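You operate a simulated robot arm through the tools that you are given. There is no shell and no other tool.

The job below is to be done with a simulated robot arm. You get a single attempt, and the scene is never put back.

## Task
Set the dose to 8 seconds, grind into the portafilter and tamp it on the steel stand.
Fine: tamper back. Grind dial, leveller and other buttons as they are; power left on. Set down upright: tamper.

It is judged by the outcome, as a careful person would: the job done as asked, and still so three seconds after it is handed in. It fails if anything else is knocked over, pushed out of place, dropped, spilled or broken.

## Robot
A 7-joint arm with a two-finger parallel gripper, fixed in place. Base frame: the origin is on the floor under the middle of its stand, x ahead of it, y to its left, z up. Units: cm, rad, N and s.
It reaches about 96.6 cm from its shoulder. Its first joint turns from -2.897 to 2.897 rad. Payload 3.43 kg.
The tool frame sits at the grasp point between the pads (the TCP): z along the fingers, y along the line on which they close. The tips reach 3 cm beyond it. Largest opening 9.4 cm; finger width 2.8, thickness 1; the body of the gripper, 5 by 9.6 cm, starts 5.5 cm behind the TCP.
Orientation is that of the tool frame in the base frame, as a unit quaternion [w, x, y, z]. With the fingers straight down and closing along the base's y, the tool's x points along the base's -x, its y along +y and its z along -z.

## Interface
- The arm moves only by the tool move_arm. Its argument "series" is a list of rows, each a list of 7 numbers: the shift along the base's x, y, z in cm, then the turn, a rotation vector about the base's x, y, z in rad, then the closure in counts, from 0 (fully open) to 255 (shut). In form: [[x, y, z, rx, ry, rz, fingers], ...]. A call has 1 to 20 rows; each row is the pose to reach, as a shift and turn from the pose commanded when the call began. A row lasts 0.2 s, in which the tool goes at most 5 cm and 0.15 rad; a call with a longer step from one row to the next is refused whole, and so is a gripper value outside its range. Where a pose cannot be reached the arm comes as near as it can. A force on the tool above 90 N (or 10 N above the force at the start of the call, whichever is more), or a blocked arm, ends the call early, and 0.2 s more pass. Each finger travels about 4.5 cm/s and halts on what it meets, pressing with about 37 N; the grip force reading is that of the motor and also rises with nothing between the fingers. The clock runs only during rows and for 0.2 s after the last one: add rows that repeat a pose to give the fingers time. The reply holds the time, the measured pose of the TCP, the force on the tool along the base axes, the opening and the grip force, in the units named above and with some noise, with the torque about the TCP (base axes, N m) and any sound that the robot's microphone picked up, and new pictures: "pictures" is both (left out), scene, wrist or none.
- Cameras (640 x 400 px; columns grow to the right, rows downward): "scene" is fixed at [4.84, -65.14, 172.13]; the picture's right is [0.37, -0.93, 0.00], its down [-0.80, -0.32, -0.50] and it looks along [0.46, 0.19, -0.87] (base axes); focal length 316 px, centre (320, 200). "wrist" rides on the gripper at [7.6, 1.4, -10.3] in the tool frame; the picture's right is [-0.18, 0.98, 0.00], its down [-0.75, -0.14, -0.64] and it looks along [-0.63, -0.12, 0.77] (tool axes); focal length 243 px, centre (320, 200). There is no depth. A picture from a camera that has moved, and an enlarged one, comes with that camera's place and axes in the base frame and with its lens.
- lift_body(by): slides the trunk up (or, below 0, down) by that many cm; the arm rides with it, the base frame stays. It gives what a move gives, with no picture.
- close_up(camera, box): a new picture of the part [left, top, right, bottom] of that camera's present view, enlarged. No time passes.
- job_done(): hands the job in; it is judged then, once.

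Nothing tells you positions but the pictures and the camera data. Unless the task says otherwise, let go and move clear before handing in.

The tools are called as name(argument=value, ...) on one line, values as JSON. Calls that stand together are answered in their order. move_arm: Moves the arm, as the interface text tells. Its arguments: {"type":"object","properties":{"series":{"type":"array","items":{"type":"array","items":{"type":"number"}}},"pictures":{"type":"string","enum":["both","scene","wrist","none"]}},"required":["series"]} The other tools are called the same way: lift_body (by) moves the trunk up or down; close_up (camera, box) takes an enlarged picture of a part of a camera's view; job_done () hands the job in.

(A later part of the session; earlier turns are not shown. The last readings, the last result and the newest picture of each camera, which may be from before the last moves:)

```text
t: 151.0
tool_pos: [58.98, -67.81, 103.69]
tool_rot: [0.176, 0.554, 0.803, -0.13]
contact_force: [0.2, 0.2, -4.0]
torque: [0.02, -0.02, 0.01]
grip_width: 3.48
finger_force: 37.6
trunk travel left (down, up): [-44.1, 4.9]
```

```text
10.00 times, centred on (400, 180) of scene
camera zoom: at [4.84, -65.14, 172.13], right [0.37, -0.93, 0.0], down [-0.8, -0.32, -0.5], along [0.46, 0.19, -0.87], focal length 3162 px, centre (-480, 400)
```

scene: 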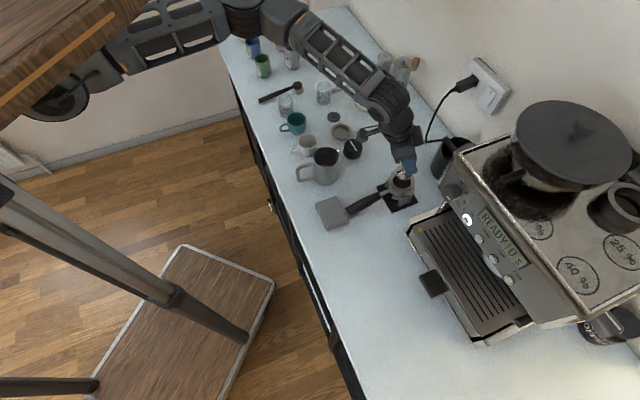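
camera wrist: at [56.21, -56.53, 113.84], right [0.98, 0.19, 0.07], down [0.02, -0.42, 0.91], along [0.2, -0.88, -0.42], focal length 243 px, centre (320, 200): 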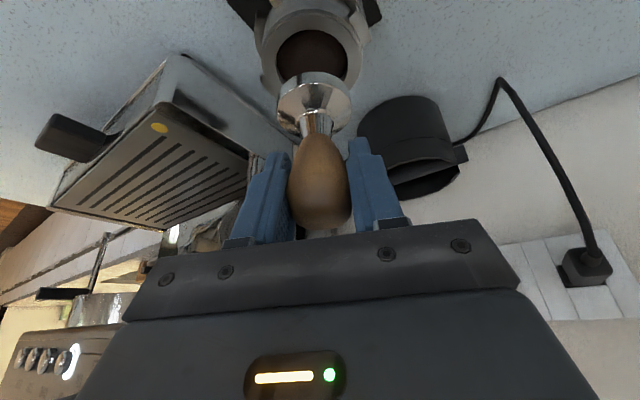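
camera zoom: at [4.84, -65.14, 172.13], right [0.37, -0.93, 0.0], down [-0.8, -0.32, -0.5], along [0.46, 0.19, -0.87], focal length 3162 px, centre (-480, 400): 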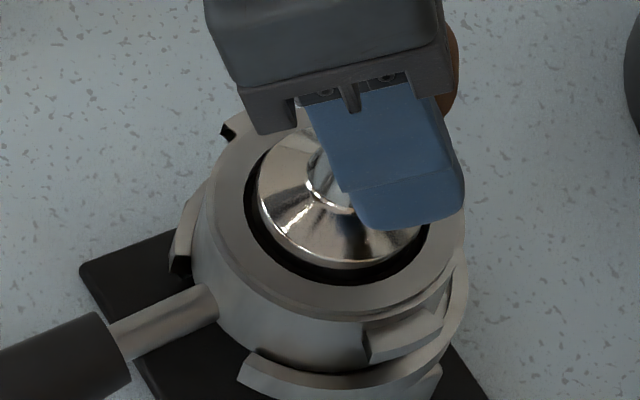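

The tamper is now well centred (gap on all sides). Lowering again with a tiny correction, watching the force.

move_arm(series=[[-0.05, -0.01, -0.12, 0, 0, 0, 255], [-0.05, -0.01, -0.25, 0, 0, 0, 255], [-0.05, -0.01, -0.35, 0, 0, 0, 255], [-0.05, -0.01, -0.35, 0, 0, 0, 255]], pictures="none")

close_up(camera="wrist", box=[270, 50, 370, 130])

close_up(camera="scene", box=[380, 160, 420, 200])

```text
t: 152.0
tool_pos: [59.0, -67.81, 103.56]
tool_rot: [0.178, 0.553, 0.803, -0.131]
contact_force: [-0.1, -1.1, -1.3]
torque: [-0.03, -0.04, -0.02]
grip_width: 3.49
finger_force: 37.0
trunk travel left (down, up): [-44.1, 4.9]
```

```text
5.00 times, centred on (320, 90) of wrist
camera zoom: at [56.48, -56.77, 109.47], right [0.98, 0.19, 0.07], down [0.02, -0.42, 0.91], along [0.2, -0.89, -0.42], focal length 1213 px, centre (320, 750)
```

zoom: 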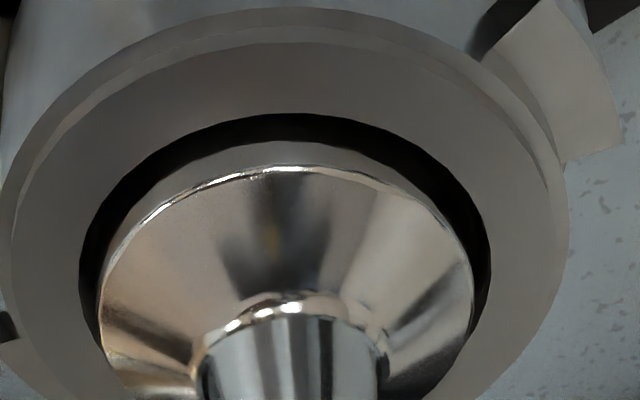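

```text
10.00 times, centred on (400, 180) of scene
camera zoom: at [4.84, -65.14, 172.13], right [0.37, -0.93, 0.0], down [-0.8, -0.32, -0.5], along [0.46, 0.19, -0.87], focal length 3162 px, centre (-480, 400)
```

zoom: 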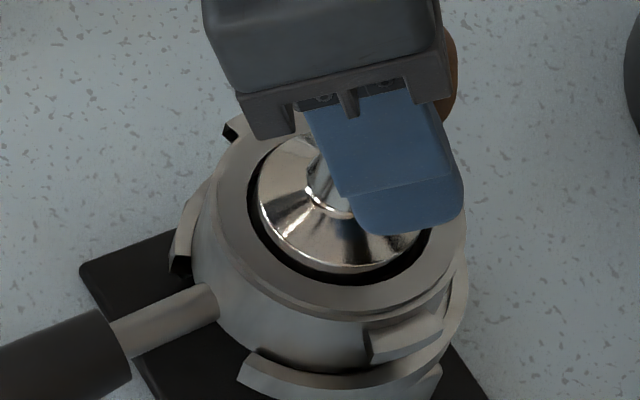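

Contact is now even (no torque), i.e. the base sits flat on the coffee. I'll begin pressing.

move_arm(series=[[0, 0, -0.15, 0, 0, 0, 255], [0, 0, -0.3, 0, 0, 0, 255], [0, 0, -0.3, 0, 0, 0, 255]], pictures="none")

close_up(camera="wrist", box=[270, 50, 370, 130])

```text
t: 152.8
tool_pos: [59.12, -67.83, 103.21]
tool_rot: [0.178, 0.554, 0.803, -0.131]
contact_force: [-0.9, 1.4, 3.8]
torque: [0.09, -0.11, 0.0]
grip_width: 3.47
finger_force: 36.6
trunk travel left (down, up): [-44.1, 4.9]
```

```text
5.00 times, centred on (320, 90) of wrist
camera zoom: at [56.49, -56.77, 109.18], right [0.98, 0.19, 0.07], down [0.02, -0.42, 0.91], along [0.2, -0.89, -0.42], focal length 1213 px, centre (320, 750)
```

zoom: 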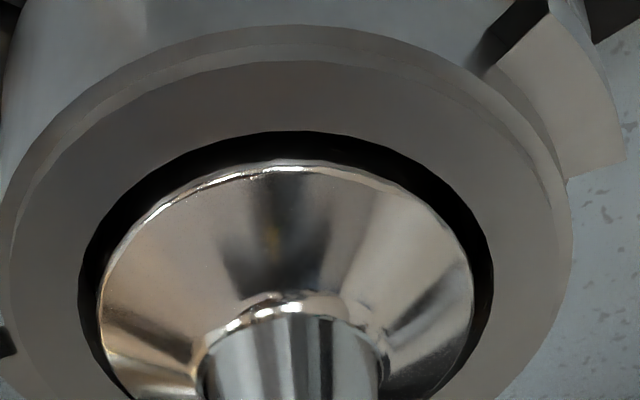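

The coffee is compressing. Pressing further in steps.

move_arm(series=[[0, 0, -0.15, 0, 0, 0, 255], [0, 0, -0.3, 0, 0, 0, 255], [0, 0, -0.45, 0, 0, 0, 255], [0, 0, -0.45, 0, 0, 0, 255]], pictures="none")

close_up(camera="wrist", box=[270, 50, 370, 130])

```text
t: 153.8
tool_pos: [58.94, -68.0, 102.82]
tool_rot: [0.179, 0.553, 0.803, -0.132]
contact_force: [1.5, -1.3, 20.8]
torque: [-0.17, -0.25, 0.05]
grip_width: 3.51
finger_force: 36.4
trunk travel left (down, up): [-44.1, 4.9]
```

```text
5.00 times, centred on (320, 90) of wrist
camera zoom: at [56.42, -56.77, 108.84], right [0.98, 0.19, 0.07], down [0.02, -0.42, 0.91], along [0.2, -0.89, -0.42], focal length 1213 px, centre (320, 750)
```

zoom: 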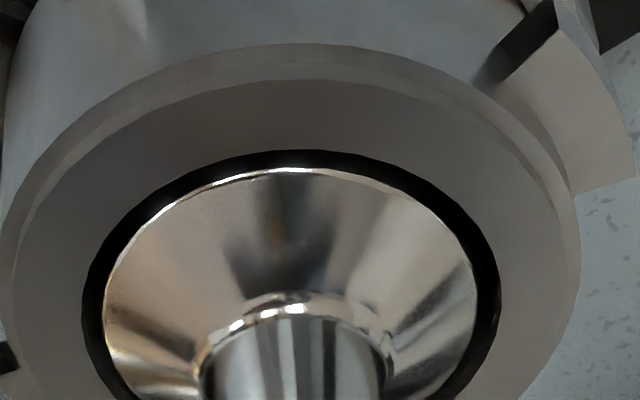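

move_arm(series=[[0, 0, -0.15, 0, 0, 0, 255], [0, 0, -0.3, 0, 0, 0, 255], [0, 0, -0.45, 0, 0, 0, 255], [0, 0, -0.45, 0, 0, 0, 255]], pictures="none")

close_up(camera="wrist", box=[260, 50, 380, 160])

close_up(camera="scene", box=[370, 150, 430, 210])

```text
t: 154.8
tool_pos: [59.01, -67.9, 102.49]
tool_rot: [0.18, 0.553, 0.803, -0.132]
contact_force: [0.0, -2.5, 35.0]
torque: [-0.14, -0.05, 0.06]
grip_width: 3.48
finger_force: 37.4
trunk travel left (down, up): [-44.1, 4.9]
```

```text
3.64 times, centred on (320, 105) of wrist
camera zoom: at [56.39, -56.75, 108.42], right [0.98, 0.19, 0.07], down [0.02, -0.42, 0.91], along [0.2, -0.89, -0.42], focal length 882 px, centre (320, 546)
```

zoom: 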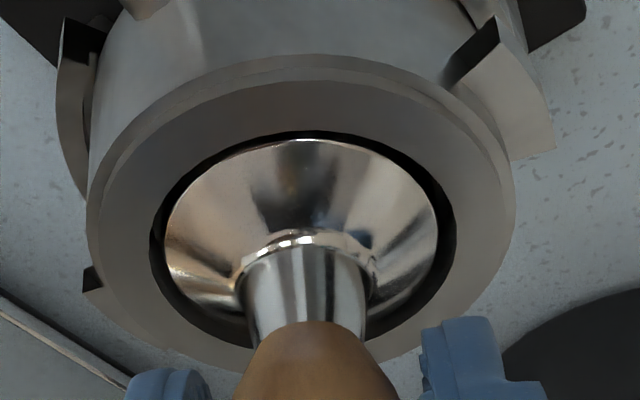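

```text
6.67 times, centred on (400, 180) of scene
camera zoom: at [4.84, -65.14, 172.13], right [0.37, -0.93, 0.0], down [-0.8, -0.32, -0.5], along [0.46, 0.19, -0.87], focal length 2108 px, centre (-213, 333)
```

zoom: 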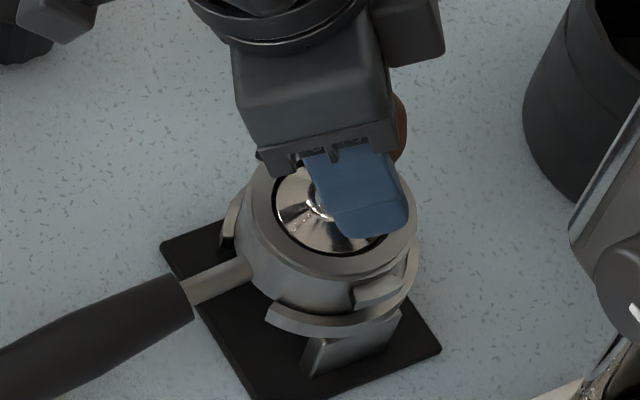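

40 N so far with no slip, tamper flange now at rim level. Pressing harder.

move_arm(series=[[0, 0, -0.2, 0, 0, 0, 255], [0, 0, -0.4, 0, 0, 0, 255], [0, 0, -0.6, 0, 0, 0, 255], [0, 0, -0.6, 0, 0, 0, 255]], pictures="none")

close_up(camera="wrist", box=[260, 50, 380, 160])

```text
t: 155.8
tool_pos: [58.97, -67.9, 101.92]
tool_rot: [0.18, 0.553, 0.803, -0.131]
contact_force: [0.8, -2.8, 37.3]
torque: [-0.19, -0.09, 0.01]
grip_width: 3.51
finger_force: 37.2
trunk travel left (down, up): [-44.1, 4.9]
```

```text
3.64 times, centred on (320, 105) of wrist
camera zoom: at [56.42, -56.81, 107.95], right [0.98, 0.19, 0.07], down [0.02, -0.42, 0.91], along [0.2, -0.89, -0.41], focal length 882 px, centre (320, 546)
```

zoom: 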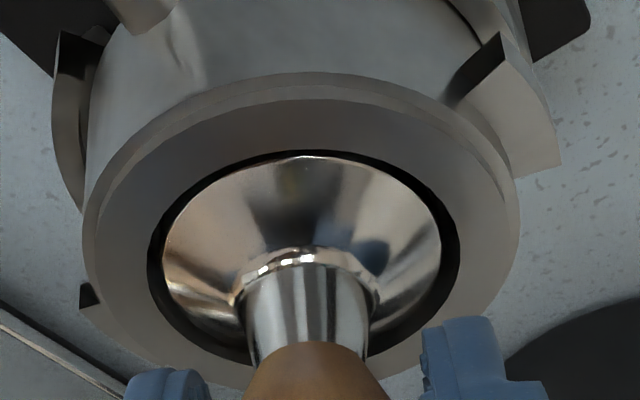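

The fingers began to slip on the knob at ~42 N, so for a proper tamp I'll let go and press on top of the knob with closed fingers. First I unload and open.

move_arm(series=[[0, 0, 0.2, 0, 0, 0, 255], [0, 0, 0.4, 0, 0, 0, 255], [0, 0, 0.4, 0, 0, 0, 255]], pictures="none")

```text
t: 156.6
tool_pos: [58.99, -67.86, 101.89]
tool_rot: [0.177, 0.555, 0.802, -0.13]
contact_force: [5.2, -16.3, 16.2]
torque: [-0.89, -0.19, 0.05]
grip_width: 3.5
finger_force: 36.8
trunk travel left (down, up): [-44.1, 4.9]
```

move_arm(series=[[0.03, -0.12, 0.25, 0, 0, 0, 255], [0.03, -0.12, 0.3, 0, 0, 0, 255], [0.03, -0.12, 0.3, 0, 0, 0, 255]], pictures="none")

```text
t: 157.4
tool_pos: [59.05, -68.02, 102.05]
tool_rot: [0.177, 0.554, 0.803, -0.128]
contact_force: [1.4, -3.1, -3.8]
torque: [-0.23, -0.05, -0.03]
grip_width: 3.52
finger_force: 37.1
trunk travel left (down, up): [-44.1, 4.9]
```

Nearly unloaded. Opening the fingers now.

move_arm(series=[[0, 0, 0, 0, 0, 0, 150], [0, 0, 0, 0, 0, 0, 120], [0, 0, 0, 0, 0, 0, 80], [0, 0, 0, 0, 0, 0, 40], [0, 0, 0, 0, 0, 0, 40]], pictures="both")

close_up(camera="wrist", box=[230, 30, 410, 230])

close_up(camera="scene", box=[370, 140, 430, 210])

```text
t: 158.6
tool_pos: [59.05, -67.97, 102.36]
tool_rot: [0.178, 0.554, 0.803, -0.131]
contact_force: [-0.3, 0.7, 0.1]
torque: [0.0, 0.02, -0.01]
grip_width: 7.92
finger_force: 0.0
trunk travel left (down, up): [-44.1, 4.9]
camera wrist: at [56.44, -56.92, 108.3], right [0.98, 0.19, 0.07], down [0.02, -0.42, 0.91], along [0.2, -0.89, -0.42], focal length 243 px, centre (320, 200)
```

scene: 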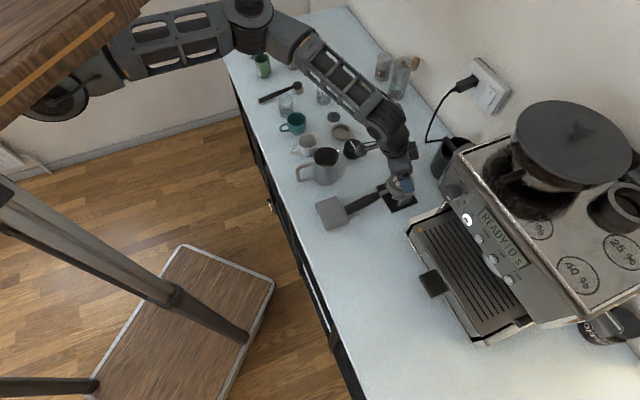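
wrist: 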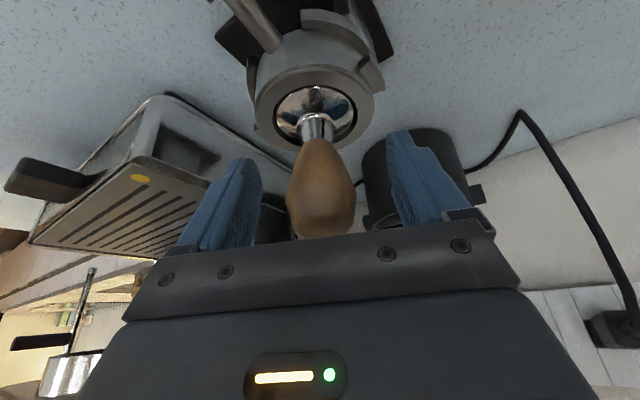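

```text
2.00 times, centred on (320, 130) of wrist
camera zoom: at [56.44, -56.92, 108.3], right [0.98, 0.19, 0.07], down [0.02, -0.42, 0.91], along [0.2, -0.89, -0.42], focal length 485 px, centre (320, 340)
```

zoom: 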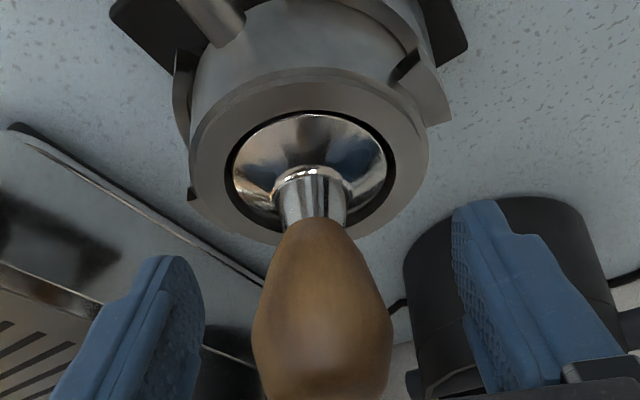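

```text
5.71 times, centred on (400, 175) of scene
camera zoom: at [4.84, -65.14, 172.13], right [0.37, -0.93, 0.0], down [-0.8, -0.32, -0.5], along [0.46, 0.19, -0.87], focal length 1807 px, centre (-137, 343)
```

zoom: 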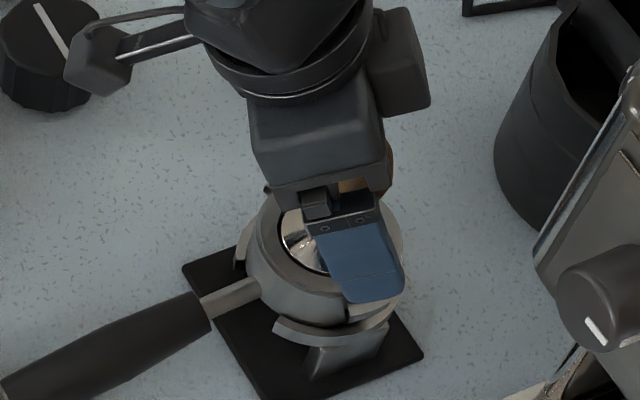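

The tamper stands upright on its own in the basket. I'll rise straight up past the knob, then turn the hand vertical and close the fingers.

move_arm(series=[[0, 0, 1.5, 0, 0, 0, 40], [0, 0, 3.5, 0, 0, 0, 40], [0, 0, 6, 0, 0, 0, 40], [0, 0, 8.5, 0, 0, 0, 40], [0, 0, 11, 0, 0, 0, 80], [0, 0, 11, 0, 0, 0, 120]], pictures="none")

move_arm(series=[[0, 0, 0, 0.1, 0.038, 0, 160], [0, 0, 0, 0.2, 0.076, 0, 200], [0, 0, 0, 0.3, 0.113, 0, 255], [0, 0, 0, 0.41, 0.153, 0, 255], [0, 0, 0, 0.41, 0.153, 0, 255]], pictures="both")

close_up(camera="wrist", box=[230, 30, 410, 230])

close_up(camera="scene", box=[370, 120, 440, 210])

```text
t: 160.0
tool_pos: [58.98, -67.99, 113.39]
tool_rot: [0.179, 0.553, 0.803, -0.131]
contact_force: [0.5, -0.7, 0.0]
torque: [-0.02, -0.01, -0.02]
grip_width: 4.96
finger_force: 0.2
trunk travel left (down, up): [-44.1, 4.9]
```

```text
t: 161.2
tool_pos: [58.95, -67.85, 113.23]
tool_rot: [-0.001, 0.567, 0.824, -0.006]
contact_force: [0.6, 0.7, 0.0]
torque: [0.01, -0.02, -0.01]
grip_width: 0.02
finger_force: 32.9
trunk travel left (down, up): [-44.1, 4.9]
camera wrist: at [57.74, -60.21, 123.57], right [0.98, 0.18, -0.01], down [0.14, -0.75, 0.65], along [0.11, -0.64, -0.76], focal length 243 px, centre (320, 200)
```

scene: 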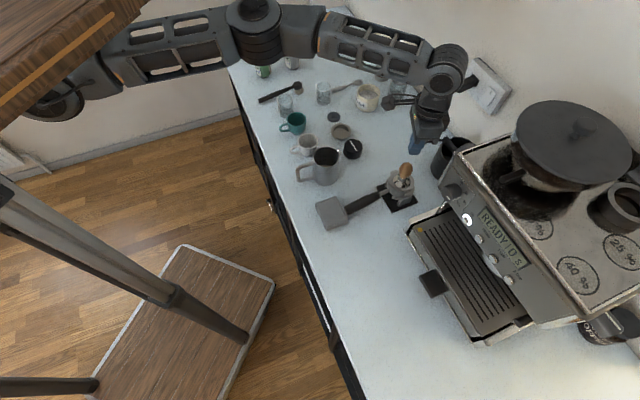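
wrist: 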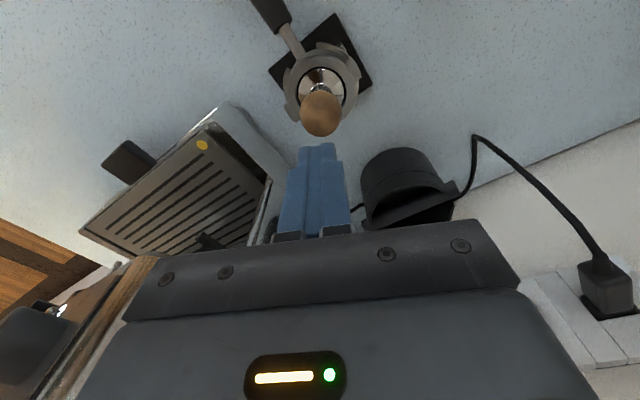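

```text
2.00 times, centred on (320, 130) of wrist
camera zoom: at [57.74, -60.21, 123.57], right [0.98, 0.18, -0.01], down [0.14, -0.75, 0.65], along [0.11, -0.64, -0.76], focal length 485 px, centre (320, 340)
```

zoom: 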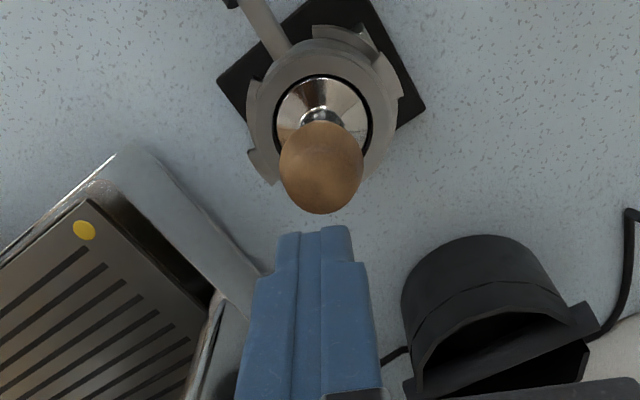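

```text
4.44 times, centred on (405, 165) of scene
camera zoom: at [4.84, -65.14, 172.13], right [0.37, -0.93, 0.0], down [-0.8, -0.32, -0.5], along [0.46, 0.19, -0.87], focal length 1405 px, centre (-58, 356)
```

zoom: 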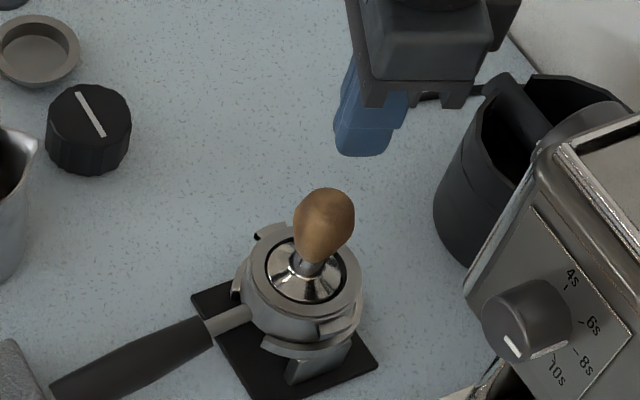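

The vertical, closed fingertips are centred over the tamper knob (within ~2 mm). Lowering onto it.

move_arm(series=[[0.03, -0.02, -1.2, 0, 0, 0, 255], [0.03, -0.02, -2.4, 0, 0, 0, 255], [0.03, -0.02, -3.6, 0, 0, 0, 255], [0.03, -0.02, -3.6, 0, 0, 0, 255]], pictures="none")

close_up(camera="scene", box=[370, 130, 430, 210])

close_up(camera="wrist", box=[250, 60, 390, 200])

```text
t: 162.2
tool_pos: [59.03, -68.09, 109.83]
tool_rot: [0.0, 0.567, 0.824, -0.006]
contact_force: [-0.3, -0.5, -1.1]
torque: [0.0, 0.05, -0.01]
grip_width: 0.02
finger_force: 32.8
trunk travel left (down, up): [-44.1, 4.9]
```

```text
5.00 times, centred on (400, 170) of scene
camera zoom: at [4.84, -65.14, 172.13], right [0.37, -0.93, 0.0], down [-0.8, -0.32, -0.5], along [0.46, 0.19, -0.87], focal length 1581 px, centre (-80, 350)
```

zoom: 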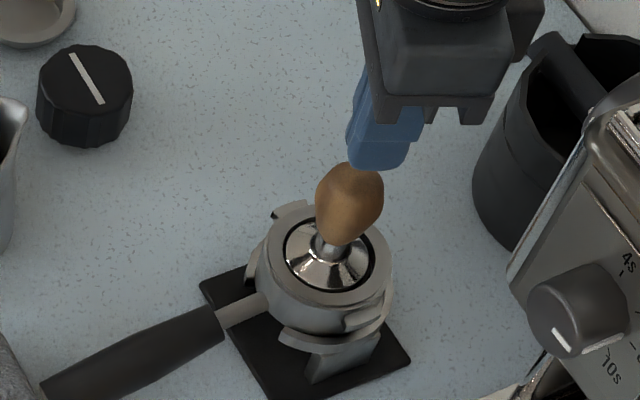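

```text
2.86 times, centred on (320, 130) of wrist
camera zoom: at [57.77, -60.32, 119.95], right [0.98, 0.18, -0.01], down [0.14, -0.75, 0.65], along [0.11, -0.64, -0.76], focal length 693 px, centre (320, 400)
```

zoom: 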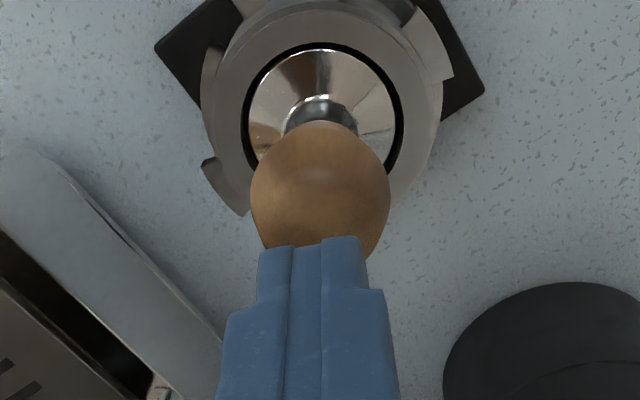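

move_arm(series=[[-0.08, 0.38, 0, 0, 0, 0, 255], [-0.08, 0.38, -0.5, 0, 0, 0, 255], [-0.08, 0.38, -0.9, 0, 0, 0, 255], [-0.08, 0.38, -0.9, 0, 0, 0, 255]], pictures="none")

close_up(camera="scene", box=[370, 130, 430, 210])

```text
t: 163.2
tool_pos: [58.97, -67.45, 108.72]
tool_rot: [0.0, 0.567, 0.824, -0.006]
contact_force: [0.1, 0.9, 0.8]
torque: [-0.01, -0.05, 0.01]
grip_width: 0.02
finger_force: 33.4
trunk travel left (down, up): [-44.1, 4.9]
```

```text
5.00 times, centred on (400, 170) of scene
camera zoom: at [4.84, -65.14, 172.13], right [0.37, -0.93, 0.0], down [-0.8, -0.32, -0.5], along [0.46, 0.19, -0.87], focal length 1581 px, centre (-80, 350)
```

zoom: 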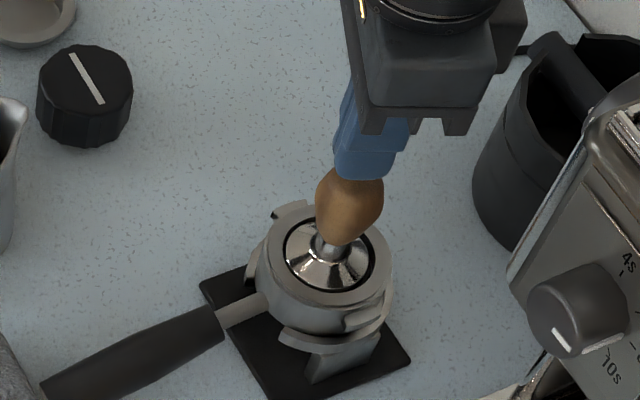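

move_arm(series=[[0, 0, -0.2, 0, 0, 0, 255], [0, 0, -0.4, 0, 0, 0, 255], [0, 0, -0.6, 0, 0, 0, 255], [0, 0, -0.6, 0, 0, 0, 255]], pictures="none")

```text
t: 164.2
tool_pos: [58.97, -67.64, 108.19]
tool_rot: [0.0, 0.566, 0.824, -0.006]
contact_force: [-0.4, 0.0, -0.5]
torque: [-0.03, 0.01, 0.01]
grip_width: 0.01
finger_force: 32.6
trunk travel left (down, up): [-44.1, 4.9]
```

move_arm(series=[[0, 0, -0.2, 0, 0, 0, 255], [0, 0, -0.4, 0, 0, 0, 255], [0, 0, -0.6, 0, 0, 0, 255], [0, 0, -0.6, 0, 0, 0, 255]], pictures="none")

```text
t: 165.2
tool_pos: [59.06, -67.59, 107.82]
tool_rot: [0.001, 0.567, 0.824, -0.006]
contact_force: [-0.8, 3.6, 14.7]
torque: [0.27, 0.03, 0.03]
grip_width: 0.01
finger_force: 32.9
trunk travel left (down, up): [-44.1, 4.9]
```

close_up(camera="scene", box=[375, 130, 425, 200])

close_up(camera="wrist", box=[250, 60, 390, 200])

```text
5.71 times, centred on (400, 165) of scene
camera zoom: at [4.84, -65.14, 172.13], right [0.37, -0.93, 0.0], down [-0.8, -0.32, -0.5], along [0.46, 0.19, -0.87], focal length 1807 px, centre (-137, 400)
```

zoom: 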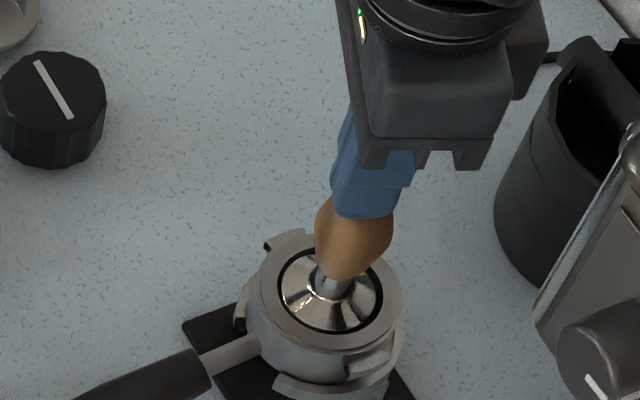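

```text
2.86 times, centred on (320, 130) of wrist
camera zoom: at [57.71, -59.88, 118.0], right [0.98, 0.18, -0.01], down [0.14, -0.75, 0.65], along [0.11, -0.64, -0.76], focal length 693 px, centre (320, 400)
```

zoom: 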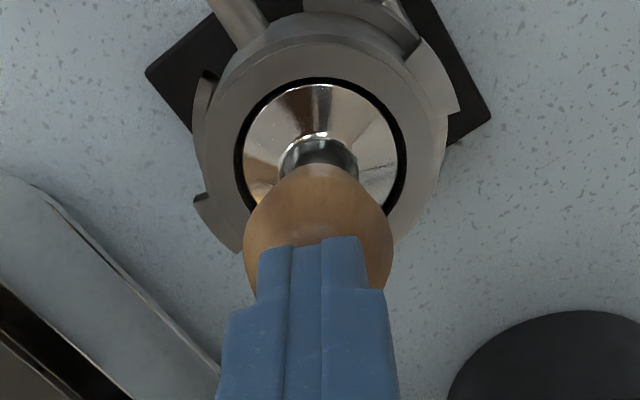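

Fingers rest squarely on the knob. Pressing down progressively.

move_arm(series=[[0, 0, -0.15, 0, 0, 0, 255], [0, 0, -0.3, 0, 0, 0, 255], [0, 0, -0.4, 0, 0, 0, 255], [0, 0, -0.4, 0, 0, 0, 255]], pictures="none")

close_up(camera="scene", box=[375, 130, 425, 200])

```text
t: 166.2
tool_pos: [58.95, -67.64, 107.67]
tool_rot: [0.003, 0.567, 0.824, -0.008]
contact_force: [0.1, 6.3, 51.7]
torque: [0.71, 0.1, 0.05]
grip_width: 0.0
finger_force: 32.7
trunk travel left (down, up): [-44.1, 4.9]
```

```text
5.71 times, centred on (400, 165) of scene
camera zoom: at [4.84, -65.14, 172.13], right [0.37, -0.93, 0.0], down [-0.8, -0.32, -0.5], along [0.46, 0.19, -0.87], focal length 1807 px, centre (-137, 400)
```

zoom: 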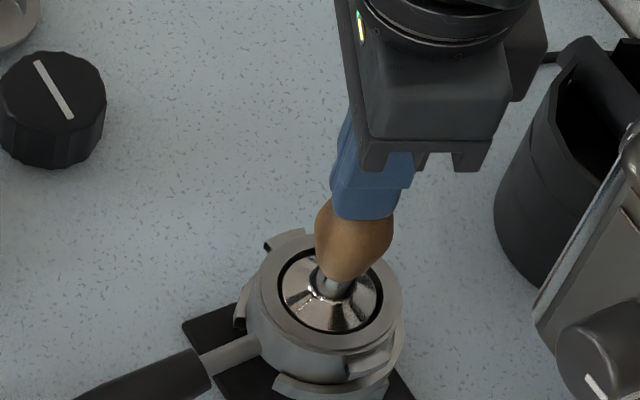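

52 N and stable. Increasing to about 80 N and holding.

move_arm(series=[[0, 0, -0.1, 0, 0, 0, 255], [0, 0, -0.2, 0, 0, 0, 255], [0, 0, -0.28, 0, 0, 0, 255], [0, 0, -0.28, 0, 0, 0, 255], [0, 0, -0.28, 0, 0, 0, 255], [0, 0, -0.28, 0, 0, 0, 255], [0, 0, -0.28, 0, 0, 0, 255]], pictures="none")

close_up(camera="scene", box=[375, 130, 425, 200])

close_up(camera="wrist", box=[250, 60, 390, 200])

```text
t: 167.8
tool_pos: [58.92, -67.7, 107.78]
tool_rot: [0.005, 0.566, 0.824, -0.009]
contact_force: [0.0, 6.4, 65.4]
torque: [0.88, 0.18, -0.01]
grip_width: 0.0
finger_force: 33.0
trunk travel left (down, up): [-44.1, 4.9]
```

```text
5.71 times, centred on (400, 165) of scene
camera zoom: at [4.84, -65.14, 172.13], right [0.37, -0.93, 0.0], down [-0.8, -0.32, -0.5], along [0.46, 0.19, -0.87], focal length 1807 px, centre (-137, 400)
```

zoom: 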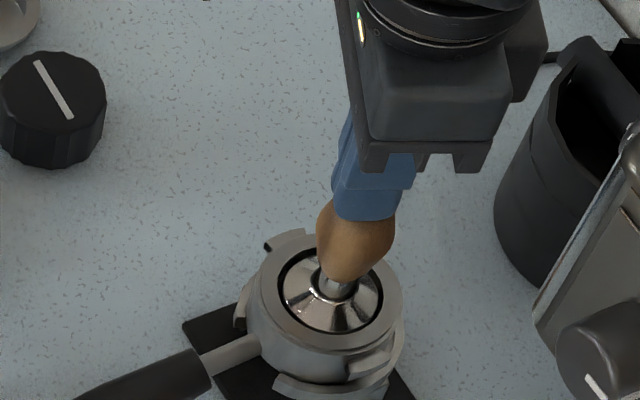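

```text
2.86 times, centred on (320, 130) of wrist
camera zoom: at [57.61, -59.88, 117.87], right [0.98, 0.18, -0.01], down [0.14, -0.74, 0.66], along [0.11, -0.65, -0.75], focal length 693 px, centre (320, 400)
```

zoom: 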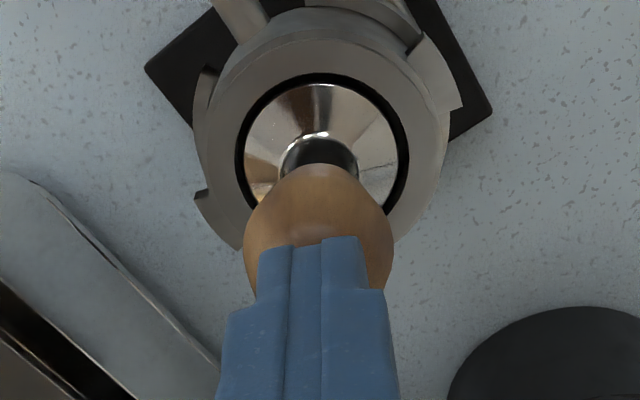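

move_arm(series=[[0, 0, -0.12, 0, 0, 0, 255], [0, 0, -0.25, 0, 0, 0, 255], [0, 0, -0.25, 0, 0, 0, 255], [0, 0, -0.25, 0, 0, 0, 255], [0, 0, -0.25, 0, 0, 0, 255]], pictures="none")

```text
t: 169.0
tool_pos: [58.99, -67.74, 107.77]
tool_rot: [0.007, 0.567, 0.824, -0.01]
contact_force: [-0.2, 9.3, 78.1]
torque: [1.07, 0.2, -0.01]
grip_width: 0.0
finger_force: 32.8
trunk travel left (down, up): [-44.1, 4.9]
```

78 N held - that's a firm tamp. Unloading and rising off the knob, then tilting back for the regrasp.

move_arm(series=[[0, 0, 0.3, 0, 0, 0, 255], [0, 0, 0.7, 0, 0, 0, 255], [0, 0, 1.3, 0, 0, 0, 255], [0, 0, 2.8, 0, 0, 0, 255], [0, 0, 4.8, 0, 0, 0, 220], [0, 0, 6.8, 0, 0, 0, 150], [0, 0, 6.8, 0, 0, 0, 100]], pictures="none")

close_up(camera="scene", box=[370, 130, 430, 210])

move_arm(series=[[0, 0, 0, -0.1, -0.038, 0, 60], [0, 0, 0, -0.2, -0.076, 0, 40], [0, 0, 0, -0.3, -0.113, 0, 40], [0, 0, 0, -0.41, -0.153, 0, 40], [0, 0, 0, -0.41, -0.153, 0, 40]], pictures="both")

close_up(camera="wrist", box=[230, 0, 410, 200])

```text
t: 170.6
tool_pos: [58.92, -67.73, 113.65]
tool_rot: [0.0, 0.566, 0.824, -0.006]
contact_force: [0.4, 0.3, 0.1]
torque: [0.01, 0.04, 0.01]
grip_width: 5.71
finger_force: 0.1
trunk travel left (down, up): [-44.1, 4.9]
```

```text
5.00 times, centred on (400, 170) of scene
camera zoom: at [4.84, -65.14, 172.13], right [0.37, -0.93, 0.0], down [-0.8, -0.32, -0.5], along [0.46, 0.19, -0.87], focal length 1581 px, centre (-80, 350)
```

zoom: 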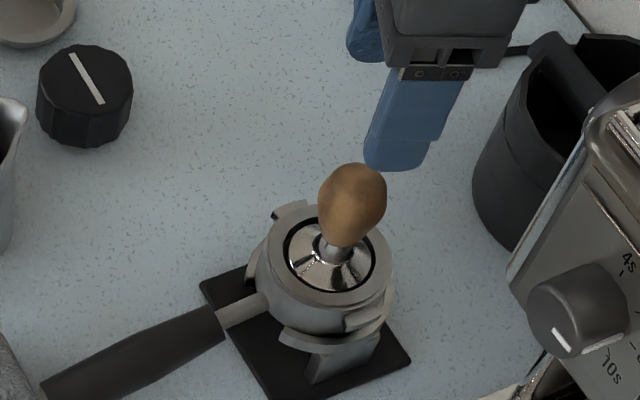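

```text
t: 171.8
tool_pos: [58.92, -67.5, 113.52]
tool_rot: [0.179, 0.553, 0.803, -0.131]
contact_force: [0.5, 0.1, 0.3]
torque: [0.02, 0.03, 0.01]
grip_width: 7.94
finger_force: 0.1
trunk travel left (down, up): [-44.1, 4.9]
camera wrist: at [56.44, -56.48, 119.51], right [0.98, 0.19, 0.07], down [0.02, -0.42, 0.91], along [0.2, -0.89, -0.42], focal length 243 px, centre (320, 200)
```

scene: 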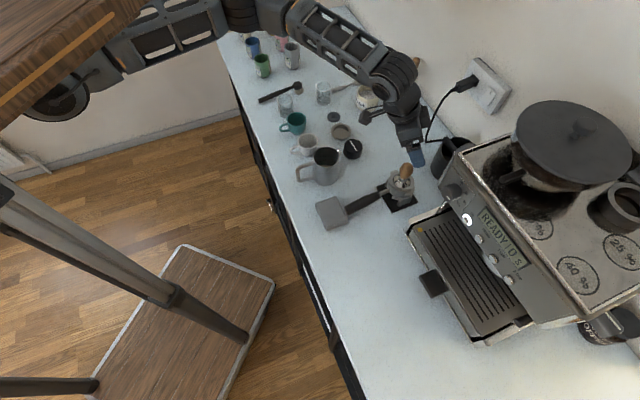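
wrist: 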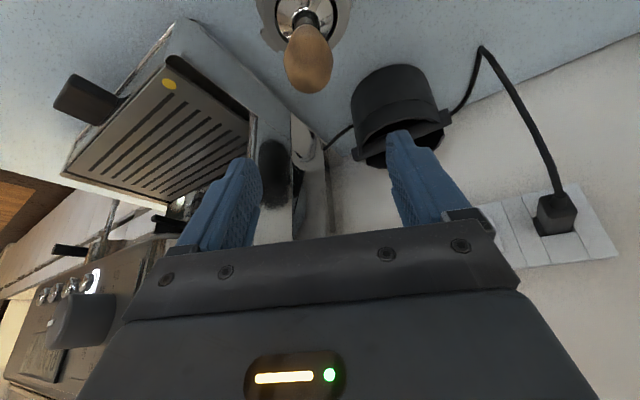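

```text
2.00 times, centred on (320, 100) of wrist
camera zoom: at [56.44, -56.48, 119.51], right [0.98, 0.19, 0.07], down [0.02, -0.42, 0.91], along [0.2, -0.89, -0.42], focal length 485 px, centre (320, 400)
```

zoom: 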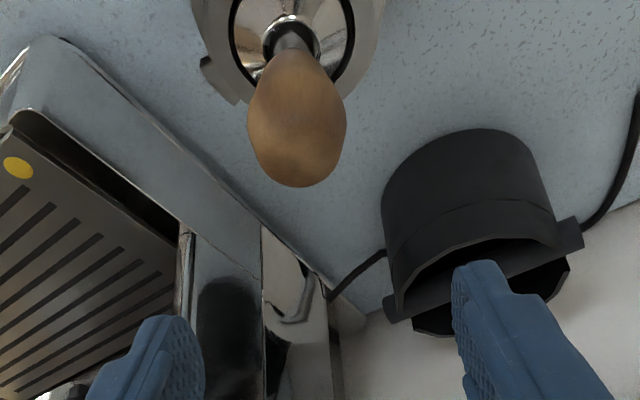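

The tamper stands level in the basket with a tidy fit. Descending around the knob to regrasp it.

move_arm(series=[[0.05, -0.2, -2.2, 0, 0, 0, 40], [0.1, -0.44, -4.6, 0, 0, 0, 40], [0.1, -0.44, -7, 0, 0, 0, 40], [0.1, -0.44, -9.2, 0, 0, 0, 60], [0.1, -0.44, -11, 0, 0, 0, 80], [0.1, -0.44, -11, 0, 0, 0, 100]], pictures="wrist")

close_up(camera="wrist", box=[220, 30, 420, 240])

```text
t: 173.2
tool_pos: [59.14, -68.09, 102.43]
tool_rot: [0.178, 0.554, 0.803, -0.13]
contact_force: [1.0, -0.8, 0.1]
torque: [-0.01, -0.02, -0.01]
grip_width: 5.73
finger_force: 0.1
trunk travel left (down, up): [-44.1, 4.9]
camera wrist: at [56.45, -56.97, 108.47], right [0.98, 0.19, 0.07], down [0.02, -0.42, 0.91], along [0.2, -0.89, -0.42], focal length 243 px, centre (320, 200)
```

wrist: 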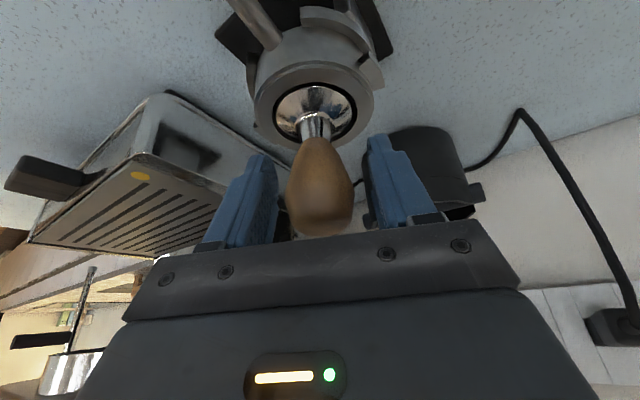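

```text
1.90 times, centred on (320, 135) of wrist
camera zoom: at [56.45, -56.97, 108.47], right [0.98, 0.19, 0.07], down [0.02, -0.42, 0.91], along [0.2, -0.89, -0.42], focal length 462 px, centre (320, 324)
```

zoom: 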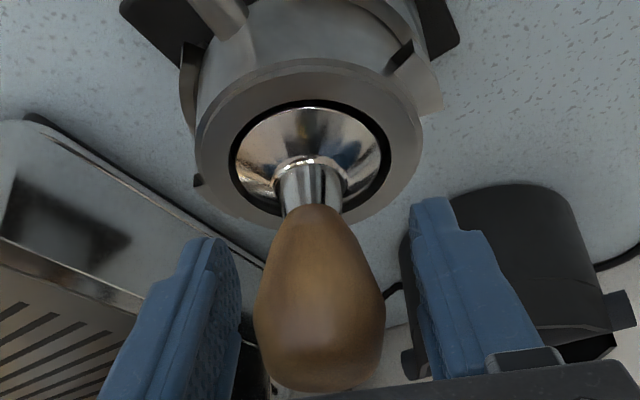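

move_arm(series=[[0, 0, 0.2, 0, 0, 0, 120], [0, 0, 0.2, 0, 0, 0, 145], [0, 0, 0.2, 0, 0, 0, 170], [0, 0, 0.2, 0, 0, 0, 255], [0, 0, 0.2, 0, 0, 0, 255], [0, 0, 0.2, 0, 0, 0, 255]], pictures="none")

close_up(camera="wrist", box=[220, 30, 420, 240])

close_up(camera="scene", box=[370, 150, 430, 210])

```text
t: 174.6
tool_pos: [58.97, -68.01, 102.63]
tool_rot: [0.178, 0.553, 0.803, -0.13]
contact_force: [-1.2, 0.2, -0.6]
torque: [0.02, -0.01, 0.02]
grip_width: 3.45
finger_force: 37.4
trunk travel left (down, up): [-44.1, 4.9]
```

```text
1.90 times, centred on (320, 135) of wrist
camera zoom: at [56.47, -56.97, 108.73], right [0.98, 0.19, 0.07], down [0.02, -0.42, 0.91], along [0.2, -0.89, -0.42], focal length 462 px, centre (320, 324)
```

zoom: 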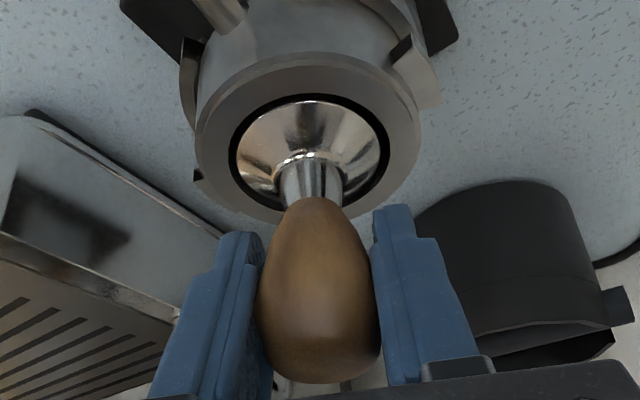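

```text
6.67 times, centred on (400, 180) of scene
camera zoom: at [4.84, -65.14, 172.13], right [0.37, -0.93, 0.0], down [-0.8, -0.32, -0.5], along [0.46, 0.19, -0.87], focal length 2108 px, centre (-213, 333)
```

zoom: 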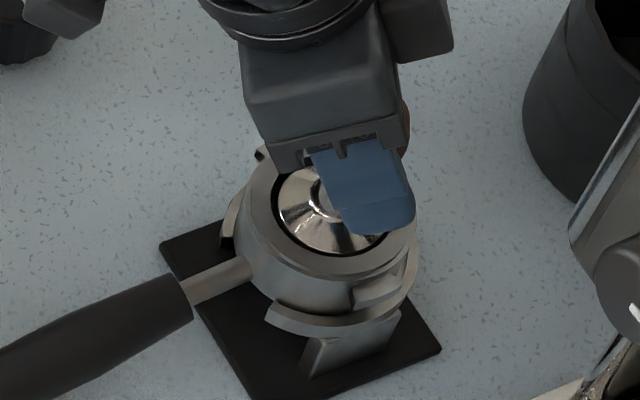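

Regripped. Lifting straight out of the basket slowly.

move_arm(series=[[0, 0, 0.3, 0, 0, 0, 255], [0, 0, 0.6, 0, 0, 0, 255], [0, 0, 0.9, 0, 0, 0, 255], [0, 0, 1.2, 0, 0, 0, 255], [0, 0, 1.5, 0, 0, 0, 255], [0, 0, 1.5, 0, 0, 0, 255]], pictures="none")

close_up(camera="scene", box=[370, 150, 430, 210])

close_up(camera="wrist", box=[245, 20, 385, 140])

```text
t: 176.0
tool_pos: [59.04, -68.02, 104.22]
tool_rot: [0.178, 0.553, 0.803, -0.13]
contact_force: [0.0, -0.2, -5.3]
torque: [0.0, 0.0, 0.03]
grip_width: 3.44
finger_force: 36.8
trunk travel left (down, up): [-44.1, 4.9]
```

```text
6.67 times, centred on (400, 180) of scene
camera zoom: at [4.84, -65.14, 172.13], right [0.37, -0.93, 0.0], down [-0.8, -0.32, -0.5], along [0.46, 0.19, -0.87], focal length 2108 px, centre (-213, 333)
```

zoom: 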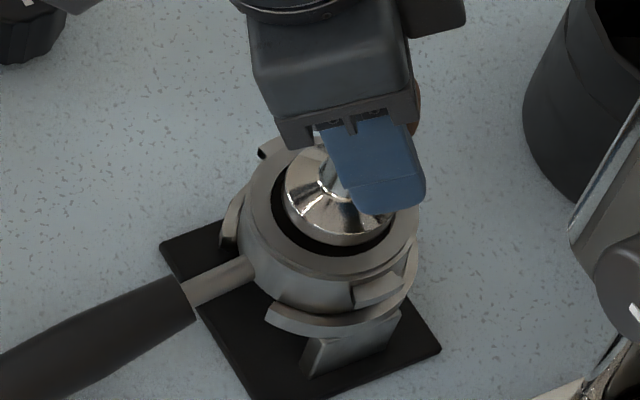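

```text
3.33 times, centred on (315, 80) of wrist
camera zoom: at [56.5, -56.99, 110.21], right [0.98, 0.19, 0.07], down [0.02, -0.42, 0.91], along [0.2, -0.88, -0.42], focal length 809 px, centre (337, 600)
```

zoom: 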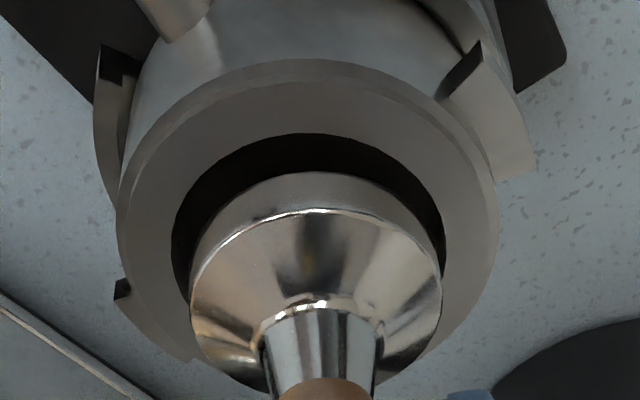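

Free and clear. Raising fully and checking the tamped puck.

move_arm(series=[[0, 0, 1.2, 0, 0, 0, 255], [0, 0, 3, 0, 0, 0, 255], [0, 0, 5, 0, 0, 0, 255], [-1, 0.8, 6.2, 0, 0, 0, 255], [-3.5, 2.9, 6.2, 0, 0, 0, 255], [-6.5, 5.3, 6.2, 0, 0, 0, 255], [-9.5, 7.7, 6.2, 0, 0, 0, 255], [-12, 9.8, 6.2, 0, 0, 0, 255], [-13.6, 11, 6.2, 0, 0, 0, 255], [-13.6, 11, 6.2, 0, 0, 0, 255]], pictures="both")

close_up(camera="scene", box=[375, 155, 425, 215])

close_up(camera="wrist", box=[260, 40, 450, 180])

```text
t: 178.2
tool_pos: [45.36, -56.75, 110.42]
tool_rot: [0.178, 0.553, 0.804, -0.13]
contact_force: [-0.2, 0.3, -4.9]
torque: [0.02, 0.02, 0.0]
grip_width: 3.42
finger_force: 37.4
trunk travel left (down, up): [-44.1, 4.9]
camera wrist: at [42.84, -45.82, 116.46], right [0.98, 0.19, 0.07], down [0.02, -0.42, 0.91], along [0.2, -0.88, -0.42], focal length 243 px, centre (320, 200)
```

scene: 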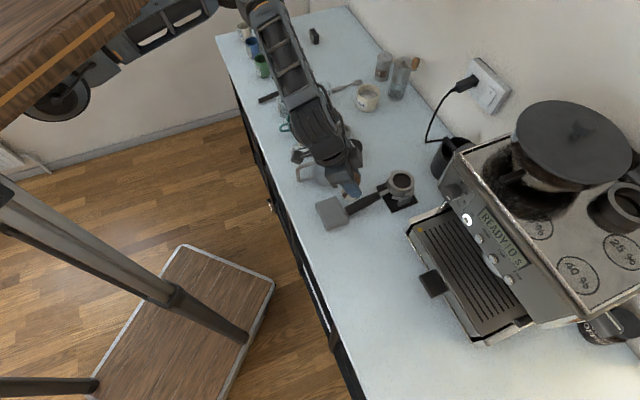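
wrist: 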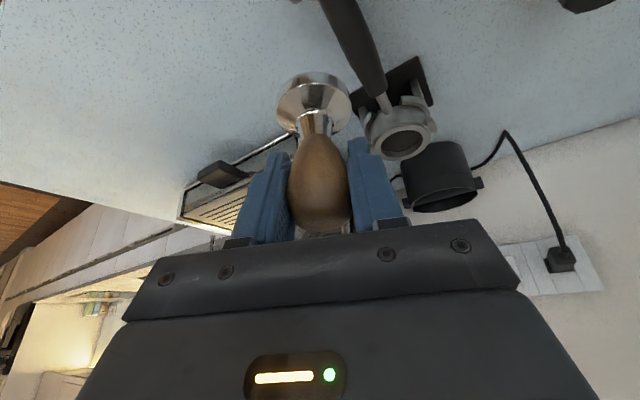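

```text
6.67 times, centred on (400, 185) of scene
camera zoom: at [4.84, -65.14, 172.13], right [0.37, -0.93, 0.0], down [-0.8, -0.32, -0.5], along [0.46, 0.19, -0.87], focal length 2108 px, centre (-213, 300)
```

zoom: 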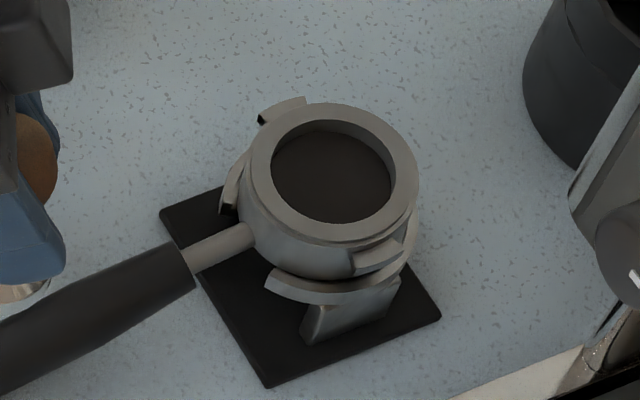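

```text
2.86 times, centred on (355, 110) of wrist
camera zoom: at [42.84, -45.82, 116.46], right [0.98, 0.19, 0.07], down [0.02, -0.42, 0.91], along [0.2, -0.88, -0.42], focal length 693 px, centre (220, 457)
```

zoom: 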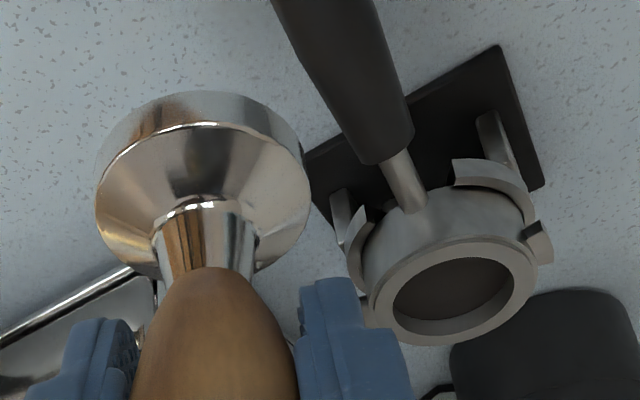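

The puck is visibly compressed and flat. Now I'll carry the tamper back to its original spot.

move_arm(series=[[-1.2, -1.1, 0, 0, 0, 0, 255], [-3.4, -3.1, 0, 0, 0, 0, 255], [-5.9, -5.4, 0, 0, 0, 0, 255], [-8.4, -7.7, 0, 0, 0, 0, 255], [-10.9, -9.9, 0, 0, 0, 0, 255], [-13.4, -12.2, 0, 0, 0, 0, 255], [-15.9, -14.5, 0, 0, 0, 0, 255], [-18.4, -16.8, 0, 0, 0, 0, 255], [-20.9, -19.1, 0, 0, 0, 0, 255], [-23.2, -21.2, 0, 0, 0, 0, 255], [-25.2, -23, -1, 0, 0, 0, 255], [-26.4, -24.1, -3, 0, 0, 0, 255], [-26.4, -24.1, -6, 0, 0, 0, 255], [-26.4, -24.1, -8.5, 0, 0, 0, 255], [-26.4, -24.1, -8.5, 0, 0, 0, 255]], pictures="both")

close_up(camera="wrist", box=[220, 0, 440, 200])

```text
t: 181.4
tool_pos: [19.14, -81.29, 101.55]
tool_rot: [0.178, 0.554, 0.803, -0.13]
contact_force: [1.0, -0.3, -5.4]
torque: [0.01, 0.02, 0.02]
grip_width: 3.43
finger_force: 37.3
trunk travel left (down, up): [-44.1, 4.9]
camera wrist: at [16.56, -70.22, 107.69], right [0.98, 0.19, 0.07], down [0.02, -0.42, 0.91], along [0.2, -0.89, -0.42], focal length 243 px, centre (320, 200)
```

scene: 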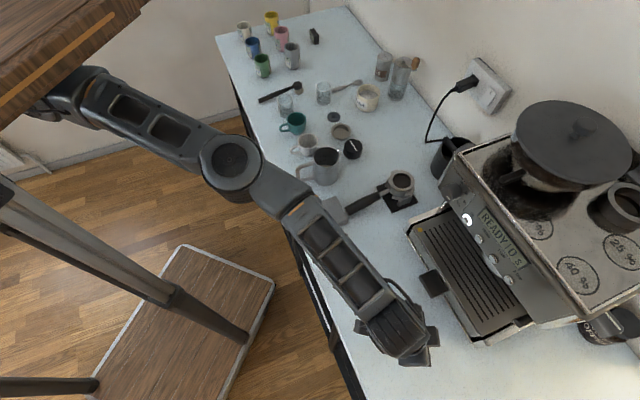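
wrist: 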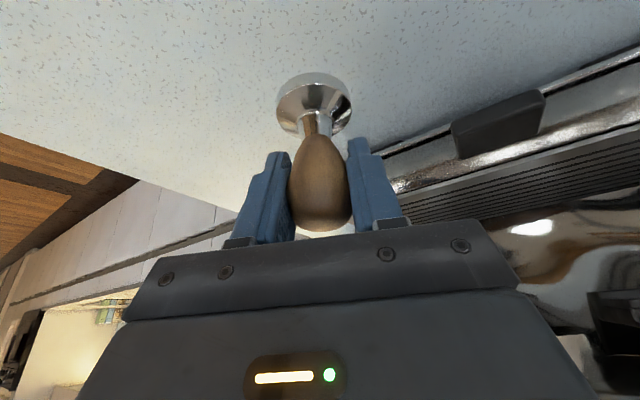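

```text
2.00 times, centred on (330, 100) of wrist
camera zoom: at [16.56, -70.22, 107.69], right [0.98, 0.19, 0.07], down [0.02, -0.42, 0.91], along [0.2, -0.89, -0.42], focal length 485 px, centre (300, 400)
```

zoom: 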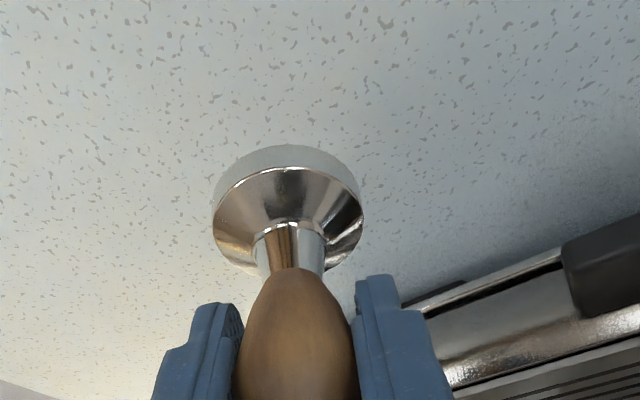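

Over the original spot. Correcting by a few millimetres and lowering.

move_arm(series=[[-0.12, 0.4, -1.2, 0, 0, 0, 255], [-0.12, 0.4, -2.6, 0, 0, 0, 255], [-0.12, 0.4, -4, 0, 0, 0, 255], [-0.12, 0.4, -4.8, 0, 0, 0, 255], [-0.12, 0.4, -4.8, 0, 0, 0, 255]], pictures="none")

move_arm(series=[[0, 0, -0.2, 0, 0, 0, 255], [0, 0, -0.4, 0, 0, 0, 255], [0, 0, -0.4, 0, 0, 0, 255]], pictures="none")

```text
t: 182.6
tool_pos: [18.99, -80.93, 97.02]
tool_rot: [0.178, 0.553, 0.803, -0.13]
contact_force: [-0.3, 0.2, -5.6]
torque: [-0.01, 0.0, -0.02]
grip_width: 3.44
finger_force: 36.9
trunk travel left (down, up): [-44.1, 4.9]
```

```text
t: 183.4
tool_pos: [19.06, -80.78, 96.62]
tool_rot: [0.178, 0.554, 0.803, -0.131]
contact_force: [-0.4, -0.9, -5.3]
torque: [0.0, 0.01, 0.0]
grip_width: 3.44
finger_force: 37.0
trunk travel left (down, up): [-44.1, 4.9]
```

move_arm(series=[[0, 0, -0.15, 0, 0, 0, 255], [0, 0, -0.3, 0, 0, 0, 255], [0, 0, -0.3, 0, 0, 0, 255]], pictures="none")

```text
t: 184.2
tool_pos: [18.91, -80.75, 96.28]
tool_rot: [0.179, 0.553, 0.803, -0.131]
contact_force: [0.4, -0.6, -4.8]
torque: [0.02, -0.01, 0.01]
grip_width: 3.45
finger_force: 37.0
trunk travel left (down, up): [-44.1, 4.9]
```

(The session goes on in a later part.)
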